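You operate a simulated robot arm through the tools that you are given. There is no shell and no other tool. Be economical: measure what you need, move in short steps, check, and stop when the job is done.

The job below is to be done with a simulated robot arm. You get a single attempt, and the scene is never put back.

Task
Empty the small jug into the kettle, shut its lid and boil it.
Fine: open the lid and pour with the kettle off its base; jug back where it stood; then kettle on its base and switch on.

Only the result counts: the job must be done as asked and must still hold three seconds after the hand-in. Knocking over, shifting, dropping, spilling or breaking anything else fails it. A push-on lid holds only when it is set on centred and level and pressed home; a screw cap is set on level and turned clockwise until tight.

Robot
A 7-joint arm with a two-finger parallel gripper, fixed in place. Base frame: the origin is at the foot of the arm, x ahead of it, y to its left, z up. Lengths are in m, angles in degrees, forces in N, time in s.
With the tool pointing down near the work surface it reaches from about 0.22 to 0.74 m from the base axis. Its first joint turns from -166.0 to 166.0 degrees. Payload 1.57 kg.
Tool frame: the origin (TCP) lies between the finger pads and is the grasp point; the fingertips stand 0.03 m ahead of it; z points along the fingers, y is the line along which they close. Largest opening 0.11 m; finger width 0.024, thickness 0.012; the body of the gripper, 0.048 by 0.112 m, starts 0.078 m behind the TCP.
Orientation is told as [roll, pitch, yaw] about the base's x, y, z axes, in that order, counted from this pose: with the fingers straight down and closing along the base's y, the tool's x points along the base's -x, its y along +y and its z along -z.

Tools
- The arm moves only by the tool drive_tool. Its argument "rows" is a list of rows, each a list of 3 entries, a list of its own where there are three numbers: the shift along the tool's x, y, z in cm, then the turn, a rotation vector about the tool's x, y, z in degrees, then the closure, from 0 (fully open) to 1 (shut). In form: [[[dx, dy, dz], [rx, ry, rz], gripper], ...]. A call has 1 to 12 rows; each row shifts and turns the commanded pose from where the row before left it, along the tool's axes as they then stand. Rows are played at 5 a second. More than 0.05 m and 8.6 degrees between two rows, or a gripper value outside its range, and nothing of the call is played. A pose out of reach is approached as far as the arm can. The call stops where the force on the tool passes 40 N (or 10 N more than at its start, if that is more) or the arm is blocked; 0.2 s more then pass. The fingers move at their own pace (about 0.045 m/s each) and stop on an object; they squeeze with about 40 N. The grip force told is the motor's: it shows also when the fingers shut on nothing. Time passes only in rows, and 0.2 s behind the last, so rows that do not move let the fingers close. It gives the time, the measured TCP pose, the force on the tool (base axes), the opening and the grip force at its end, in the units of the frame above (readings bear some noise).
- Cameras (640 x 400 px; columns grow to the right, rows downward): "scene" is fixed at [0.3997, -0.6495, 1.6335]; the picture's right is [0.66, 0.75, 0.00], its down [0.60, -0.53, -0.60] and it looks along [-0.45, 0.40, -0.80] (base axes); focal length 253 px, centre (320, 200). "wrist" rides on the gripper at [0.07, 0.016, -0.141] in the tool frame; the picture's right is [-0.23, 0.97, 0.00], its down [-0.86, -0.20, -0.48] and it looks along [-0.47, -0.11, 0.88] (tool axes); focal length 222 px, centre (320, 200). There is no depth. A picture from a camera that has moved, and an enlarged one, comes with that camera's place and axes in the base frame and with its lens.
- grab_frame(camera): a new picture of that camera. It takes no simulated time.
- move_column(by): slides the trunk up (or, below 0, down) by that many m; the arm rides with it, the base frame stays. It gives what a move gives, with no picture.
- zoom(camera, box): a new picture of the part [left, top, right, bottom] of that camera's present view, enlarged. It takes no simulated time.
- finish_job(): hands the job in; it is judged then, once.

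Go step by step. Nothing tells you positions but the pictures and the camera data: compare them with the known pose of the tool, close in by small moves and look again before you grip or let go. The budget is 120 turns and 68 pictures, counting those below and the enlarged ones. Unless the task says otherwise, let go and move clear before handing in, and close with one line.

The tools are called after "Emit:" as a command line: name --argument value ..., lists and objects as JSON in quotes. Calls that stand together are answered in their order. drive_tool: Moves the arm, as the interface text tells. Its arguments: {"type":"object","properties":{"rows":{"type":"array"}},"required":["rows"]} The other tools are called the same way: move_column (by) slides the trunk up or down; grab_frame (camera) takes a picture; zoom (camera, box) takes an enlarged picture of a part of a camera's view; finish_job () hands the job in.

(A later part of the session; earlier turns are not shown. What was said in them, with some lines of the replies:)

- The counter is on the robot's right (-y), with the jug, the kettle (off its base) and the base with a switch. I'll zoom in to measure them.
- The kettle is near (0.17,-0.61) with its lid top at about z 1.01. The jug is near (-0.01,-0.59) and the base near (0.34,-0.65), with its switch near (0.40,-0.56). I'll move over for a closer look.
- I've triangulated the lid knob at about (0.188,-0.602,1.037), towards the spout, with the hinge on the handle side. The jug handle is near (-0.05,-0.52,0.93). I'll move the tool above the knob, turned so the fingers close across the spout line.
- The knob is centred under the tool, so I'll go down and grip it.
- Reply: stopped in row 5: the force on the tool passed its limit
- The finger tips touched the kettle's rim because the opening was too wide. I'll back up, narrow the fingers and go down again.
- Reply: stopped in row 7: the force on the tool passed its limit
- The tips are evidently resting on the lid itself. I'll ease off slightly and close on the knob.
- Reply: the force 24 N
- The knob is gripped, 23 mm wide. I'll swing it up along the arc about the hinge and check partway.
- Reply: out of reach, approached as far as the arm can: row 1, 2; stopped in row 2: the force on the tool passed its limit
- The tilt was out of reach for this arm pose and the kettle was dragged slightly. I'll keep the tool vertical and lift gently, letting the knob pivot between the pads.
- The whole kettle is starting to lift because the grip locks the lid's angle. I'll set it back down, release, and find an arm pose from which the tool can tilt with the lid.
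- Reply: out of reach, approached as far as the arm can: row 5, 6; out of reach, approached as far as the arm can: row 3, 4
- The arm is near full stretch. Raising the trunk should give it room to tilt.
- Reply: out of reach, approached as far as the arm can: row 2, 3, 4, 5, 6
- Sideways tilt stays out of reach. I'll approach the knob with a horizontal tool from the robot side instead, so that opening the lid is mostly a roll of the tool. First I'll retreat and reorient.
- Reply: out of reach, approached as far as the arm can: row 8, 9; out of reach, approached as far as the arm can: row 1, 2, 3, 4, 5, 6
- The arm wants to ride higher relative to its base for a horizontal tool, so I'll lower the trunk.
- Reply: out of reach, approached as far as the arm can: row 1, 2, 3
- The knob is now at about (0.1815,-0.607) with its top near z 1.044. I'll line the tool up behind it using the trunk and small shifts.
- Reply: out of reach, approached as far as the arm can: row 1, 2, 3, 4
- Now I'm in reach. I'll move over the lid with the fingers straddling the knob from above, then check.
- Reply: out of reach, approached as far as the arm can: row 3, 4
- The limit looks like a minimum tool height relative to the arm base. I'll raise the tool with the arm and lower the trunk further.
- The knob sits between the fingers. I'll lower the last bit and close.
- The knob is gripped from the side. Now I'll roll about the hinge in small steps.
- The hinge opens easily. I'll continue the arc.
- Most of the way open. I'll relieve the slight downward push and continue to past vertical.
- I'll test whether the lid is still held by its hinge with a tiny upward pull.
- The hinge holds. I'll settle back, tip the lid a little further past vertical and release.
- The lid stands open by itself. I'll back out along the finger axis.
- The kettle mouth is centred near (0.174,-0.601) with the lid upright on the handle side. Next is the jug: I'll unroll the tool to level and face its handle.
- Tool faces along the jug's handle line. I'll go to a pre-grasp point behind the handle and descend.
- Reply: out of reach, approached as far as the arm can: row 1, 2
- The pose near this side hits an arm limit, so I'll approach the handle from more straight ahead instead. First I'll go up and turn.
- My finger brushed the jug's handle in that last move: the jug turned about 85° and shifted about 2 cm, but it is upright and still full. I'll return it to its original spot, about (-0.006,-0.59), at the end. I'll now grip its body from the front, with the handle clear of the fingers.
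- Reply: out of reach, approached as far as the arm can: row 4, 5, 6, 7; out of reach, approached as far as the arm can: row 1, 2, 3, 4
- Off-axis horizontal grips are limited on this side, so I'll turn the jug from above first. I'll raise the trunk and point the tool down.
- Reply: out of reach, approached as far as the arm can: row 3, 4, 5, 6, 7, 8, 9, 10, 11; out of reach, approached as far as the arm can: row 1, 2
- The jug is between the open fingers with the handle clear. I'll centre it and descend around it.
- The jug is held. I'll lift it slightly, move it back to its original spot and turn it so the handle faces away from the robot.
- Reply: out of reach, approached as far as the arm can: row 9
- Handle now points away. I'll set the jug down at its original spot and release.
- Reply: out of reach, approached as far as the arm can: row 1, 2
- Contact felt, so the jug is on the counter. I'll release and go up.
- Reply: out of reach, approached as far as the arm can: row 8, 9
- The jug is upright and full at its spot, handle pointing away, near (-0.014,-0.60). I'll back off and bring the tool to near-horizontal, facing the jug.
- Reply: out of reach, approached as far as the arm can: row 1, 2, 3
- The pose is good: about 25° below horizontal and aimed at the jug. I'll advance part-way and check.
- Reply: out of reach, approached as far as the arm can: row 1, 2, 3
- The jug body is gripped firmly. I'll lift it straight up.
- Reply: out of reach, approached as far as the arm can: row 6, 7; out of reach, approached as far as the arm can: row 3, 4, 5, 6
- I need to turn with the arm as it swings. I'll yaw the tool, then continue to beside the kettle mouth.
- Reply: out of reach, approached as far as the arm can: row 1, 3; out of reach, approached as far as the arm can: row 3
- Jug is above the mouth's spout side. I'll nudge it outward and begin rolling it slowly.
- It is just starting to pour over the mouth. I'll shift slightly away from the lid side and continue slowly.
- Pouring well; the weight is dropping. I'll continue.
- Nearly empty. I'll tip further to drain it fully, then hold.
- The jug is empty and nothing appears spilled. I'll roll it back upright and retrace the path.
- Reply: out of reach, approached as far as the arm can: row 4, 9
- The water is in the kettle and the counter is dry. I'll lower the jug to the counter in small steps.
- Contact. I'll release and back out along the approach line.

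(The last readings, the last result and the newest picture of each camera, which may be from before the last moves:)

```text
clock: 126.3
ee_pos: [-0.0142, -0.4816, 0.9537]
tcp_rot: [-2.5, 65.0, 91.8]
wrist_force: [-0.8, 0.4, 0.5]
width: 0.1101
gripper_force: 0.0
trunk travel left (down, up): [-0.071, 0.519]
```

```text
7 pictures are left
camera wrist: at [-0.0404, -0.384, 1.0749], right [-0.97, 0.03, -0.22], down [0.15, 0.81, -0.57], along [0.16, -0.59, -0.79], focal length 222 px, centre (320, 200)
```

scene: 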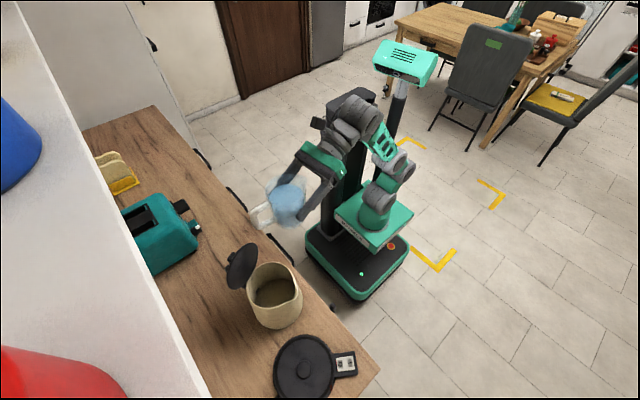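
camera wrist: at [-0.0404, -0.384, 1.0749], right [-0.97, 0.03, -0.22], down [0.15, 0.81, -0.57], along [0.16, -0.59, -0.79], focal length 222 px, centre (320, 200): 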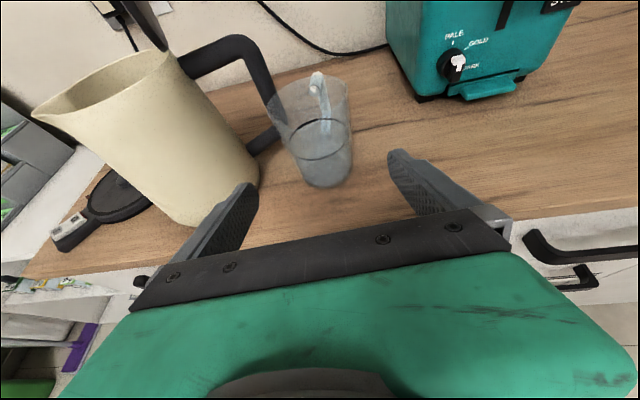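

The jug stands empty at its spot. Next is the lid: I'll shut the fingers, come in behind the open lid at knob height, and swing it shut along its arc.

Emit:
move_column --by 0.04

Emit:
drive_tool --rows '[[[3.9, 0, -1.8], [0, 0, 0], 0.5], [[3.9, 0, -1.8], [0, 0, 0], 1], [[3.4, 0, -1.6], [0, 0, 0], 1], [[0, 0, 0], [7.2, 0, -3.4], 1], [[0, 0, 0], [7.2, 0, -3.4], 1], [[0, 0, 0], [1.8, 0, -0.8], 1], [[0, 0, 0], [0, 0, 0], 1]]'

```text
clock: 127.2
ee_pos: [-0.0144, -0.4824, 0.993]
tcp_rot: [-2.4, 65.0, 91.8]
wrist_force: [-0.2, 0.4, -0.6]
width: 0.11
gripper_force: 0.1
trunk travel left (down, up): [-0.111, 0.479]
```

```text
clock: 128.8
ee_pos: [-0.0121, -0.48, 1.1002]
tcp_rot: [-2.2, 65.4, 109.9]
wrist_force: [0.4, -0.5, -0.3]
width: 0.0
gripper_force: 16.7
out of reach, approached as far as the arm can: row 6
trunk travel left (down, up): [-0.111, 0.479]
```

Emit:
drive_tool --rows '[[[1.85, 0.2, 4.0], [0, 0, 0], 1], [[1.85, 0.2, 4.0], [0, 0, 0], 1], [[1.85, 0.2, 4.0], [0, 0, 0], 1], [[1.85, 0.2, 4.0], [0, 0, 0], 1], [[0, 0, 0], [0, 0, 0], 1]]'

Emit:
zoom --camera "scene" --box '[190, 190, 330, 340]'

```text
clock: 129.9
ee_pos: [0.0396, -0.6281, 1.0722]
tcp_rot: [-2.4, 65.2, 109.7]
wrist_force: [0.2, 0.0, -1.0]
width: 0.0
gripper_force: 21.5
out of reach, approached as far as the arm can: row 3, 4
trunk travel left (down, up): [-0.111, 0.479]
```

```text
2.67 times, centred on (260, 265) of scene
camera zoom: at [0.3997, -0.6495, 1.6335], right [0.66, 0.75, 0.0], down [0.6, -0.53, -0.6], along [-0.45, 0.4, -0.8], focal length 675 px, centre (480, 27)
```

zoom: 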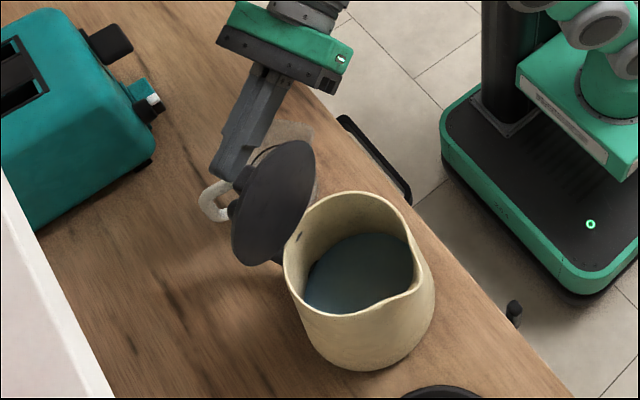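

Emit:
move_column --by 0.04

Emit:
drive_tool --rows '[[[0, 0, 0.7], [0, 0, 0], 1], [[0, 0, 0.8], [0, 0, 0], 1], [[0, -1.0, 0], [0, 0, 0], 1], [[0, -1.0, 0], [0, 0, 0], 1], [[0, -1.3, 0], [0, 0, 0], 1], [[0, -1.3, 0], [0, 0, 0], 1], [[0, -1.1, 0], [0, 0, 0], 1], [[0, -1.1, 0], [0, 0, 0], 1], [[0, 0, 0], [0, 0, 0], 1]]'

Emit:
zoom --camera "scene" --box '[190, 190, 330, 340]'

```text
clock: 130.8
ee_pos: [0.0394, -0.6275, 1.1148]
tcp_rot: [-2.3, 65.3, 110.0]
wrist_force: [-0.4, -0.6, 0.5]
width: 0.0
gripper_force: 21.6
trunk travel left (down, up): [-0.151, 0.439]
```

```text
clock: 132.8
ee_pos: [0.1081, -0.6146, 1.11]
tcp_rot: [-2.1, 65.3, 110.0]
wrist_force: [-0.4, -0.4, -0.6]
width: 0.0002
gripper_force: 21.7
trunk travel left (down, up): [-0.151, 0.439]
```

```text
2.67 times, centred on (260, 265) of scene
camera zoom: at [0.3997, -0.6495, 1.6335], right [0.66, 0.75, 0.0], down [0.6, -0.53, -0.6], along [-0.45, 0.4, -0.8], focal length 675 px, centre (480, 27)
```

zoom: 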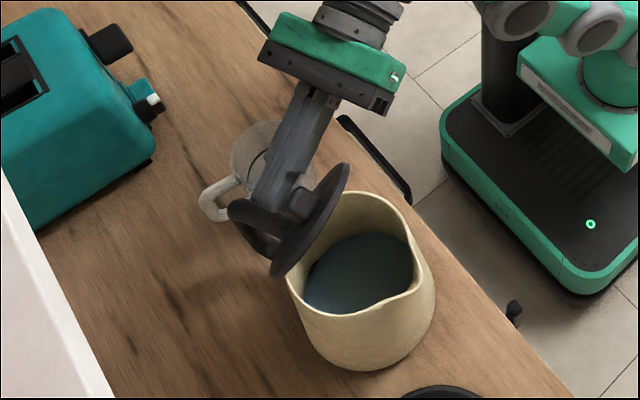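

The lid follows and stays put by friction. I'll continue the arc down to closed and press.

Emit:
drive_tool --rows '[[[-0.25, -0.95, 0.12], [0, 0, 0], 1], [[-0.3, -0.95, 0.13], [0, 0, 0], 1], [[-0.4, -0.95, 0.19], [0, 0, 0], 1], [[-0.45, -0.95, 0.2], [0, 0, 0], 1], [[-0.7, -0.75, 0.31], [0, 0, 0], 1], [[-0.7, -0.75, 0.31], [0, 0, 0], 1], [[-0.8, -0.6, 0.37], [0, 0, 0], 1], [[-0.8, -0.6, 0.37], [0, 0, 0], 1], [[-0.4, 0, 0.18], [0, 0, 0], 1], [[0, 0, 0], [0, 0, 0], 1]]'

```text
clock: 135.0
ee_pos: [0.1612, -0.6129, 1.1046]
tcp_rot: [-2.2, 65.1, 109.8]
wrist_force: [0.0, 0.3, 0.8]
width: 0.0
gripper_force: 21.3
out of reach, approached as far as the arm can: row 3, 4, 5, 6, 7, 8, 9
trunk travel left (down, up): [-0.151, 0.439]
```

Emit:
move_column --by -0.02

Emit:
drive_tool --rows '[[[0, -0.7, 0], [0, 0, 0], 1], [[0, -0.7, 0], [0, 0, 0], 1], [[0, 0, 0], [0, 0, 0], 1]]'

Emit:
move_column --by -0.015

```text
clock: 135.7
ee_pos: [0.1601, -0.6147, 1.0855]
tcp_rot: [-2.2, 65.1, 110.0]
wrist_force: [-0.6, 0.3, 0.4]
width: 0.0001
gripper_force: 21.6
trunk travel left (down, up): [-0.131, 0.459]
```

```text
clock: 136.4
ee_pos: [0.1744, -0.6097, 1.0879]
tcp_rot: [-2.3, 64.8, 110.0]
wrist_force: [0.3, -0.2, -0.2]
width: 0.0
gripper_force: 21.6
trunk travel left (down, up): [-0.131, 0.459]
```

```text
clock: 137.1
ee_pos: [0.1739, -0.6098, 1.0727]
tcp_rot: [-2.3, 64.8, 109.9]
wrist_force: [-0.7, 0.3, 0.0]
width: 0.0002
gripper_force: 21.6
trunk travel left (down, up): [-0.116, 0.474]
```

Emit:
move_column --by -0.008

Emit:
move_column --by -0.005

Emit:
move_column --by -0.004

```text
clock: 137.6
ee_pos: [0.1742, -0.6099, 1.0648]
tcp_rot: [-2.3, 64.9, 110.0]
wrist_force: [0.8, -3.9, 5.2]
width: 0.0
gripper_force: 20.9
trunk travel left (down, up): [-0.108, 0.482]
```

```text
clock: 138.2
ee_pos: [0.1732, -0.6077, 1.0638]
tcp_rot: [-2.4, 65.2, 110.1]
wrist_force: [6.8, -10.3, 29.9]
width: 0.0002
gripper_force: 20.9
trunk travel left (down, up): [-0.103, 0.487]
```

```text
clock: 138.5
ee_pos: [0.1754, -0.606, 1.0637]
tcp_rot: [-2.5, 65.7, 109.9]
wrist_force: [3.8, -7.3, 15.5]
width: 0.0002
gripper_force: 20.9
trunk travel left (down, up): [-0.101, 0.489]
stopped: the force on the tool passed its limit (the readings are from after the stop); the commanded pose is now the measured one
```

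The lid is pressed with about 30 N. I'll lift off, retreat and verify.

Emit:
move_column --by 0.06

Emit:
drive_tool --rows '[[[-1.9, 0, -4.1], [0, 0, 0], 1], [[-1.9, 0, -4.1], [0, 0, 0], 1], [[-1.9, 0, -4.1], [0, 0, 0], 0.8], [[0, 0, 0], [0, 0, 0], 0.6]]'

Emit:
zoom --camera "scene" --box '[210, 210, 370, 400]'

```text
clock: 139.5
ee_pos: [0.175, -0.6071, 1.1212]
tcp_rot: [-2.5, 65.2, 109.8]
wrist_force: [0.3, -0.4, 0.2]
width: 0.0
gripper_force: 20.8
trunk travel left (down, up): [-0.161, 0.429]
```

```text
clock: 140.5
ee_pos: [0.1363, -0.5405, 1.1742]
tcp_rot: [-2.4, 65.3, 109.9]
wrist_force: [-0.2, 0.3, 0.6]
width: 0.0442
gripper_force: 0.6
out of reach, approached as far as the arm can: row 1, 2, 3
trunk travel left (down, up): [-0.161, 0.429]
```

```text
2.11 times, centred on (290, 305) of scene
camera zoom: at [0.3997, -0.6495, 1.6335], right [0.66, 0.75, 0.0], down [0.6, -0.53, -0.6], along [-0.45, 0.4, -0.8], focal length 533 px, centre (383, -21)
```

zoom: 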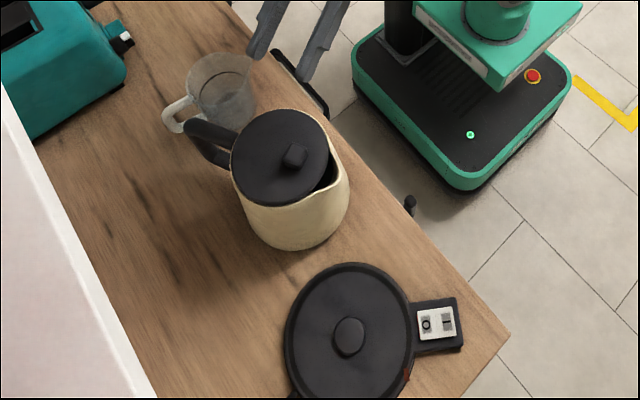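

The lid is shut. Next I'll carry the kettle, gripping the vertical bar of its handle with the tool pointing down. I'll raise the trunk and reorient.

Emit:
move_column --by 0.3

Emit:
drive_tool --rows '[[[-1.5, 0, -3.5], [0, -8, 0], 0.6], [[-1.5, 0, -3.5], [0, -8, 0], 0.6], [[0, 0, 0], [0, -8, 0], 0.6], [[0, 0, 0], [0, -8, 0], 0.6], [[0, 0, 0], [0, -8, 0], 0.6], [[0, 0, 0], [0, -8, 0], 0.6], [[0, 0, 0], [0, -8, 0], 0.6], [[0, 0, 0], [0, -8, 0], 0.6], [[0, 0, 0], [0, 0, 0], 0.6]]'

Emit:
drive_tool --rows '[[[0, 0, 0], [0, 0, 8], 0.6], [[0, 0, 0], [0, 0, 8], 0.6], [[0, 0, 0], [0, 0, 8], 0.6], [[0, 0, 0], [0, 0, 8], 0.6], [[0, 0, 0], [0, 0, 8], 0.6], [[0, 0, 0], [0, 0, 8], 0.6], [[0, 0, 0], [0, 0, 8], 0.6], [[0, 0, 0], [0, 0, 8], 0.6], [[0, 0, 0], [0, 0, 8], 0.6], [[0, 0, 0], [0, 0, 8], 0.6], [[0, 0, 0], [0, 0, 4.5], 0.6], [[0, 0, 0], [0, 0, 0], 0.6]]'

```text
clock: 143.5
ee_pos: [0.1363, -0.5416, 1.4732]
tcp_rot: [-2.4, 65.2, 109.8]
wrist_force: [0.6, 0.1, -1.3]
width: 0.044
gripper_force: 0.0
trunk travel left (down, up): [-0.461, 0.129]
```

```text
clock: 145.5
ee_pos: [0.1294, -0.4239, 1.2498]
tcp_rot: [-1.1, 19.3, 111.8]
wrist_force: [0.1, 1.3, 0.8]
width: 0.0441
gripper_force: 0.0
out of reach, approached as far as the arm can: row 1, 2, 3, 4, 5, 6, 7, 8
trunk travel left (down, up): [-0.461, 0.129]
```

```text
clock: 148.1
ee_pos: [0.1304, -0.4243, 1.2502]
tcp_rot: [-19.3, 0.7, 27.2]
wrist_force: [-0.1, -0.2, 0.8]
width: 0.0442
gripper_force: 0.2
trunk travel left (down, up): [-0.461, 0.129]
```

Emit:
drive_tool --rows '[[[0, 0, 0], [-6.4, -0.7, 0], 0.6], [[0, 0, 0], [-6.4, 0, 0], 0.6], [[0, 0, 0], [-6.4, 0, 0], 0.6], [[0, 0, 0], [0, 0, 3.2], 0.6], [[0, 0, 0], [0, 0, 0], 0.6]]'

Emit:
move_column --by 0.09

```text
clock: 149.3
ee_pos: [0.1287, -0.4267, 1.1772]
tcp_rot: [-3.4, 0.8, 24.3]
wrist_force: [-0.4, 0.1, -0.4]
width: 0.0444
gripper_force: 0.1
out of reach, approached as far as the arm can: row 1, 2, 3
trunk travel left (down, up): [-0.461, 0.129]
```

```text
clock: 150.6
ee_pos: [0.1295, -0.4267, 1.268]
tcp_rot: [-3.4, 0.9, 24.2]
wrist_force: [0.2, -0.5, 0.0]
width: 0.044
gripper_force: 0.1
trunk travel left (down, up): [-0.551, 0.039]
```

Emit:
drive_tool --rows '[[[2.6, -2.95, 2.3], [-3.4, -0.9, 0], 0.6], [[2.6, -2.95, 2.3], [0, 0, 0], 0.6], [[2.6, -2.95, 2.3], [0, 0, 0], 0.6], [[2.6, -2.95, 2.3], [0, 0, 0], 0.6], [[2.6, -2.95, 2.3], [0, 0, 0], 0.6], [[2.6, -2.95, 2.3], [0, 0, 0], 0.6], [[0, 0, 0], [0, 0, 0], 0.6]]'

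```text
clock: 152.2
ee_pos: [0.0567, -0.6496, 1.1299]
tcp_rot: [-0.1, 0.0, 24.3]
wrist_force: [0.3, -0.1, -0.2]
width: 0.0439
gripper_force: 0.0
out of reach, approached as far as the arm can: row 6
trunk travel left (down, up): [-0.551, 0.039]
```

Emit:
zoom --camera "wrist" --box '[220, 70, 420, 230]'

```text
2.50 times, centred on (320, 150) of wrist
camera zoom: at [-0.0146, -0.6636, 1.2709], right [-0.19, 0.98, 0.0], down [0.86, 0.17, 0.48], along [0.47, 0.09, -0.88], focal length 555 px, centre (320, 325)
```

zoom: 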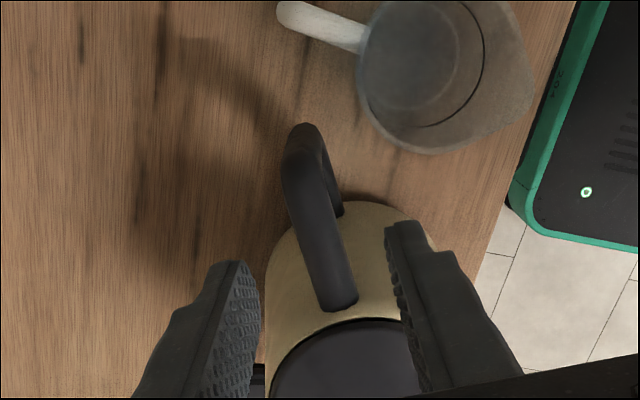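

The handle bar lies just beside the fingers' centre line. I'll correct by 6 mm, narrow the fingers and descend along the vertical bar.

Emit:
drive_tool --rows '[[[0.15, -0.65, 0], [0, 0, -2.5], 0.69], [[0, 0, 3], [0, 0, 0], 0.69], [[0, 0, 4], [0, 0, 0], 0.69], [[0, 0, 4], [0, 0, 0], 0.69], [[0, 0, 3], [0, 0, 0], 0.69], [[0, 0, 2.8], [0, 0, 0], 0.69], [[0, 0, 0], [0, 0, 0], 0.69]]'

```text
clock: 153.8
ee_pos: [0.0614, -0.6482, 0.9582]
tcp_rot: [0.0, 0.0, 26.7]
wrist_force: [0.2, -0.3, 0.2]
width: 0.0341
gripper_force: 0.1
out of reach, approached as far as the arm can: row 1
trunk travel left (down, up): [-0.551, 0.039]
```

Emit:
drive_tool --rows '[[[0.3, -0.3, 0], [0, 0, 0], 0.69], [[0.1, -0.3, 0], [0, 0, 0], 0.69], [[0, 0, 0], [0, 0, 0], 0.8], [[0, 0, 0], [0, 0, 0], 1], [[0, 0, 0], [0, 0, 0], 1], [[0, 0, 0], [0, 0, 0], 1]]'

```text
clock: 155.2
ee_pos: [0.0599, -0.6548, 0.9584]
tcp_rot: [0.0, 0.0, 26.8]
wrist_force: [-2.8, -0.8, 1.8]
width: 0.0218
gripper_force: 34.2
trunk travel left (down, up): [-0.551, 0.039]
```

The handle is gripped. I'll lift the kettle gently.

Emit:
drive_tool --rows '[[[0, 0, -0.5], [0, 0, 0], 1], [[0, 0, -1], [0, 0, 0], 1], [[0, 0, -1.5], [0, 0, 0], 1], [[0, 0, -1.5], [0, 0, 0], 1], [[0, 0, 0], [0, 0, 0], 1]]'

Emit:
zoom --camera "scene" --box '[200, 200, 370, 400]'

```text
clock: 156.4
ee_pos: [0.0593, -0.6563, 1.0004]
tcp_rot: [0.1, 0.1, 26.9]
wrist_force: [-0.3, 0.0, -9.3]
width: 0.0217
gripper_force: 34.8
trunk travel left (down, up): [-0.551, 0.039]
```

```text
2.00 times, centred on (285, 300) of scene
camera zoom: at [0.3997, -0.6495, 1.6335], right [0.66, 0.75, 0.0], down [0.6, -0.53, -0.6], along [-0.45, 0.4, -0.8], focal length 506 px, centre (390, 0)
```

zoom: 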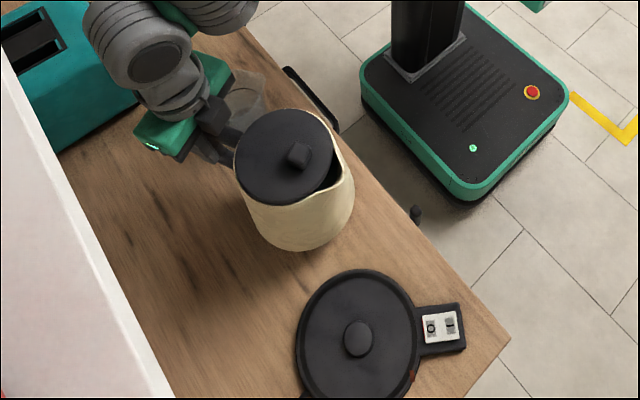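

The kettle hangs level and weighs about 0.95 kg. Its centre is about 12 cm ahead of the tool, and the base centre is near (0.341,-0.653). I'll lift a little more and carry it over slowly.

Emit:
drive_tool --rows '[[[-1.0, 0, -0.4], [0, 0, 0], 1], [[-2.0, -0.15, -0.4], [0, 0, 0], 1], [[-2.2, -0.15, -0.4], [0, 0, 0], 1], [[-2.2, -0.15, -0.4], [0, 0, 0], 1], [[-2.2, -0.15, -0.4], [0, 0, 0], 1], [[-2.2, -0.15, 0], [0, 0, 0], 1], [[-2.2, -0.15, 0], [0, 0, 0], 1], [[-2.2, -0.15, 0], [0, 0, 0], 1], [[-2.2, -0.15, 0], [0, 0, 0], 1], [[-1.6, -0.15, 0], [0, 0, 0], 1], [[-0.8, -0.1, 0], [0, 0, 0], 1], [[0, 0, 0], [0, 0, 0], 1]]'

Emit:
drive_tool --rows '[[[0, 0, 0], [0, 0, 4], 1], [[0, 0, 0], [0, 0, 6], 1], [[0, 0, 0], [0, 0, 6], 1], [[0, 0, 0], [0, 0, 6], 1], [[0, 0, 0], [0, 0, 6], 1], [[0, 0, 0], [0, 0, 6], 1], [[0, 0, 0], [0, 0, 6], 1], [[0, 0, 0], [0, 0, 6], 1], [[0, 0, 0], [0, 0, 6], 1], [[0, 0, 0], [0, 0, 6], 1], [[0, 0, 0], [0, 0, 6], 1], [[0, 0, 0], [0, 0, 3], 1]]'

```text
clock: 159.0
ee_pos: [0.2518, -0.575, 1.0221]
tcp_rot: [0.0, 0.0, 26.8]
wrist_force: [-0.1, 0.0, -8.6]
width: 0.0219
gripper_force: 34.7
trunk travel left (down, up): [-0.551, 0.039]
```

```text
clock: 161.6
ee_pos: [0.2533, -0.5749, 1.0232]
tcp_rot: [0.0, 0.0, -40.3]
wrist_force: [0.3, 0.0, -9.3]
width: 0.0217
gripper_force: 35.2
trunk travel left (down, up): [-0.551, 0.039]
```

The kettle should now be above its base. One picture to check alignment before lowering.

Emit:
zoom --camera "scene" --box '[230, 240, 390, 400]'

```text
2.50 times, centred on (310, 320) of scene
camera zoom: at [0.3997, -0.6495, 1.6335], right [0.66, 0.75, 0.0], down [0.6, -0.53, -0.6], along [-0.45, 0.4, -0.8], focal length 633 px, centre (345, -100)
```

zoom: 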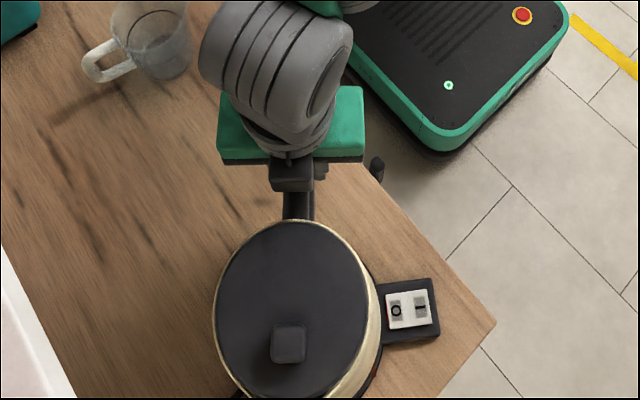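

Alignment is within about 4 mm. I'll apply the small correction and lower.

Emit:
drive_tool --rows '[[[0.3, -0.1, 0.5], [0, 0, 0], 1], [[0, 0, 0.8], [0, 0, 0], 1], [[0, 0, 0.7], [0, 0, 0], 1], [[0, 0, 0.5], [0, 0, 0], 1], [[0, 0, 0], [0, 0, 0], 1]]'

Emit:
drive_tool --rows '[[[0, 0, 0.3], [0, 0, 0], 1], [[0, 0, 0.3], [0, 0, 0], 1], [[0, 0, 0], [0, 0, 0], 1]]'

Emit:
drive_tool --rows '[[[0, 0, 0.3], [0, 0, 0], 1], [[0, 0, 0.2], [0, 0, 0], 1], [[0, 0, 0], [0, 0, 0], 1]]'

```text
clock: 162.8
ee_pos: [0.2493, -0.5737, 0.9971]
tcp_rot: [-0.1, 0.1, -40.2]
wrist_force: [0.0, 0.4, -9.0]
width: 0.0219
gripper_force: 34.6
trunk travel left (down, up): [-0.551, 0.039]
```

```text
clock: 163.6
ee_pos: [0.2496, -0.5728, 0.9919]
tcp_rot: [0.0, 0.1, -40.3]
wrist_force: [0.9, -0.3, -8.7]
width: 0.0218
gripper_force: 35.0
trunk travel left (down, up): [-0.551, 0.039]
```

```text
clock: 164.4
ee_pos: [0.2497, -0.5748, 0.9859]
tcp_rot: [0.0, 0.1, -40.2]
wrist_force: [-0.5, -0.9, -9.4]
width: 0.0216
gripper_force: 34.6
trunk travel left (down, up): [-0.551, 0.039]
```

Emit:
drive_tool --rows '[[[0, 0, 0.25], [0, 0, 0], 1], [[0, 0, 0.25], [0, 0, 0], 1], [[0, 0, 0], [0, 0, 0], 1]]'

Emit:
drive_tool --rows '[[[0, 0, 0.2], [0, 0, 0], 1], [[0, 0, 0.2], [0, 0, 0], 1], [[0, 0, 0], [0, 0, 0], 1]]'

```text
clock: 165.2
ee_pos: [0.2498, -0.5741, 0.9813]
tcp_rot: [0.0, 0.0, -40.3]
wrist_force: [-0.1, -0.6, -8.9]
width: 0.0219
gripper_force: 35.1
trunk travel left (down, up): [-0.551, 0.039]
```

```text
clock: 166.0
ee_pos: [0.249, -0.5741, 0.9775]
tcp_rot: [0.0, 0.1, -40.1]
wrist_force: [0.9, 0.1, -9.7]
width: 0.0219
gripper_force: 34.7
trunk travel left (down, up): [-0.551, 0.039]
```

Emit:
drive_tool --rows '[[[0, 0, 0.15], [0, 0, 0], 1], [[0, 0, 0.15], [0, 0, 0], 1], [[0, 0, 0], [0, 0, 0], 1]]'

Emit:
drive_tool --rows '[[[0, 0, 0.15], [0, 0, 0], 1], [[0, 0, 0.15], [0, 0, 0], 1], [[0, 0, 0], [0, 0, 0], 1]]'

```text
clock: 166.8
ee_pos: [0.2495, -0.5738, 0.9739]
tcp_rot: [0.1, 0.2, -40.2]
wrist_force: [-1.2, 0.5, -9.6]
width: 0.0219
gripper_force: 35.0
trunk travel left (down, up): [-0.551, 0.039]
```

```text
clock: 167.6
ee_pos: [0.2483, -0.5718, 0.9728]
tcp_rot: [0.0, 0.0, -40.2]
wrist_force: [-1.3, 3.2, -0.8]
width: 0.0218
gripper_force: 34.5
trunk travel left (down, up): [-0.551, 0.039]
```

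Contact at about 14 mm above the counter level, which fits being seated on the base. I'll press slightly and release.

Emit:
drive_tool --rows '[[[0, 0, 0.15], [0, 0, 0], 1], [[0, 0, 0], [0, 0, 0], 1]]'

Emit:
drive_tool --rows '[[[0, 0, 0], [0, 0, 0], 0.85], [[0, 0, 0], [0, 0, 0], 0.7], [[0, 0, 0], [0, 0, 0], 0.69], [[0, 0, 0], [0, 0, 0], 0.69]]'

```text
clock: 168.2
ee_pos: [0.2487, -0.5746, 0.9739]
tcp_rot: [-0.1, -0.2, -40.3]
wrist_force: [-1.5, 2.4, 6.5]
width: 0.0219
gripper_force: 34.7
trunk travel left (down, up): [-0.551, 0.039]
```

```text
clock: 169.2
ee_pos: [0.2482, -0.5738, 0.9716]
tcp_rot: [0.0, 0.0, -40.2]
wrist_force: [0.0, -0.2, -0.3]
width: 0.0339
gripper_force: 0.1
trunk travel left (down, up): [-0.551, 0.039]
```

Released. I'll rise, move over the switch's "I" side at about (0.409,-0.553), and turn the gripper so its narrow side faces the kettle.

Emit:
drive_tool --rows '[[[0, 0, -3], [0, 0, 0], 0.69], [[0, 0, -4], [0, 0, 0], 0.69], [[0, 0, -4], [0, 0, 0], 1], [[0, 0, 0], [0, 0, 8], 1], [[0, 0, 0], [0, 0, 8], 1], [[0, 0, 0], [0, 0, 8], 1], [[0, 0, 0], [0, 0, 8], 1], [[0, 0, 0], [0, 0, 8], 1], [[0, 0, 0], [0, 0, 8], 1], [[0, 0, 0], [0, 0, 8], 1], [[0, 0, 0], [0, 0, 8], 1], [[0, 0, 0], [0, 0, 8], 1]]'

```text
clock: 171.8
ee_pos: [0.2484, -0.5746, 1.0803]
tcp_rot: [0.0, 0.0, -112.4]
wrist_force: [0.0, -0.3, -0.3]
width: 0.0
gripper_force: 21.1
trunk travel left (down, up): [-0.551, 0.039]
```

Emit:
drive_tool --rows '[[[2.03, 3.51, 0], [0, 0, 0], 1], [[2.03, 3.51, 0], [0, 0, 0], 1], [[2.03, 3.51, 0], [0, 0, 0], 1], [[2.03, 3.51, 0], [0, 0, 0], 1], [[0, 0, 4], [0, 0, 0], 1], [[0, 0, 4], [0, 0, 0], 1], [[0, 0, 4], [0, 0, 0], 1], [[0, 0, 0], [0, 0, 0], 1]]'

```text
clock: 173.6
ee_pos: [0.4121, -0.5518, 0.9626]
tcp_rot: [0.0, 0.0, -112.3]
wrist_force: [-0.1, -0.2, 0.1]
width: 0.0
gripper_force: 20.9
trunk travel left (down, up): [-0.551, 0.039]
```

Emit:
drive_tool --rows '[[[-0.3, -0.2, 3], [0, 0, 0], 1], [[0, 0, 1.5], [0, 0, 0], 1], [[0, 0, 0.5], [0, 0, 0], 1], [[0, 0, 0], [0, 0, 0], 1]]'

Emit:
drive_tool --rows '[[[0, 0, 0.3], [0, 0, 0], 1], [[0, 0, 0.3], [0, 0, 0], 1], [[0, 0, 0], [0, 0, 0], 1]]'

```text
clock: 174.6
ee_pos: [0.4083, -0.5537, 0.913]
tcp_rot: [0.0, -0.1, -112.1]
wrist_force: [-0.1, 0.1, -0.3]
width: 0.0
gripper_force: 21.7
trunk travel left (down, up): [-0.551, 0.039]
```

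```text
clock: 175.4
ee_pos: [0.4066, -0.5543, 0.9057]
tcp_rot: [0.0, 0.0, -112.3]
wrist_force: [0.2, -0.2, 0.4]
width: 0.0
gripper_force: 21.1
trunk travel left (down, up): [-0.551, 0.039]
```

Emit:
drive_tool --rows '[[[0, 0, 0.2], [0, 0, 0], 1], [[0, 0, 0.2], [0, 0, 0], 1], [[0, 0, 0], [0, 0, 0], 1]]'

Emit:
drive_tool --rows '[[[0, 0, 0.2], [0, 0, 0], 1], [[0, 0, 0.2], [0, 0, 0], 1], [[0, 0, 0], [0, 0, 0], 1]]'

```text
clock: 176.2
ee_pos: [0.408, -0.5556, 0.9007]
tcp_rot: [0.0, -0.1, -112.2]
wrist_force: [-0.4, 0.4, -0.4]
width: 0.0
gripper_force: 21.5
trunk travel left (down, up): [-0.551, 0.039]
```

```text
clock: 177.0
ee_pos: [0.4077, -0.5542, 0.9012]
tcp_rot: [0.2, -0.2, -112.2]
wrist_force: [-1.7, 2.7, 18.9]
width: 0.0002
gripper_force: 21.2
trunk travel left (down, up): [-0.551, 0.039]
```

Contact with the switch at 19 N. I'll press a touch more, then lift away and use the last picture to check.

Emit:
drive_tool --rows '[[[0, 0, 0.1], [0, 0, 0], 1], [[0, 0, 0], [0, 0, 0], 1], [[0, 0, -1], [0, 0, 0], 1], [[0, 0, -4], [0, 0, 0], 1], [[0, 0, -4], [0, 0, 0], 1], [[4, 0, -3], [0, 0, 0], 1], [[4, 0, -3], [0, 0, 0], 1], [[4, 0, 0], [0, 0, 0], 1], [[4, 0, 0], [0, 0, 0], 1], [[0, 0, 0], [0, 0, 0], 1]]'

Emit:
zoom --camera "scene" --box '[230, 240, 390, 400]'

```text
clock: 179.2
ee_pos: [0.47, -0.4018, 1.0506]
tcp_rot: [0.0, -0.1, -112.2]
wrist_force: [-0.7, -0.2, 0.1]
width: 0.0
gripper_force: 21.3
trunk travel left (down, up): [-0.551, 0.039]
```

```text
2.50 times, centred on (310, 320) of scene
camera zoom: at [0.3997, -0.6495, 1.6335], right [0.66, 0.75, 0.0], down [0.6, -0.53, -0.6], along [-0.45, 0.4, -0.8], focal length 633 px, centre (345, -100)
```

zoom: 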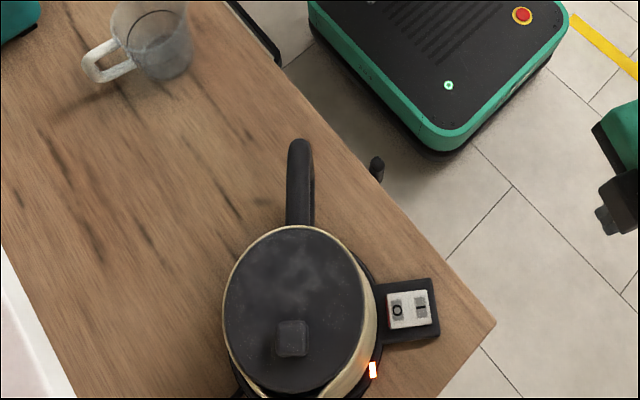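

The base's lamp is glowing, the kettle sits on its base with the lid shut, and the empty jug is back at its spot. The arm is clear, so I'm handing in.

Emit:
finish_job

```text
The job is handed in.
```

I emptied the jug into the kettle, shut the lid, put the kettle on its base and switched it on; the base's lamp was lit in the last picture. I knocked the jug on the way, so it stands within about 1–2 cm of its original spot, with its handle turned to a different side.
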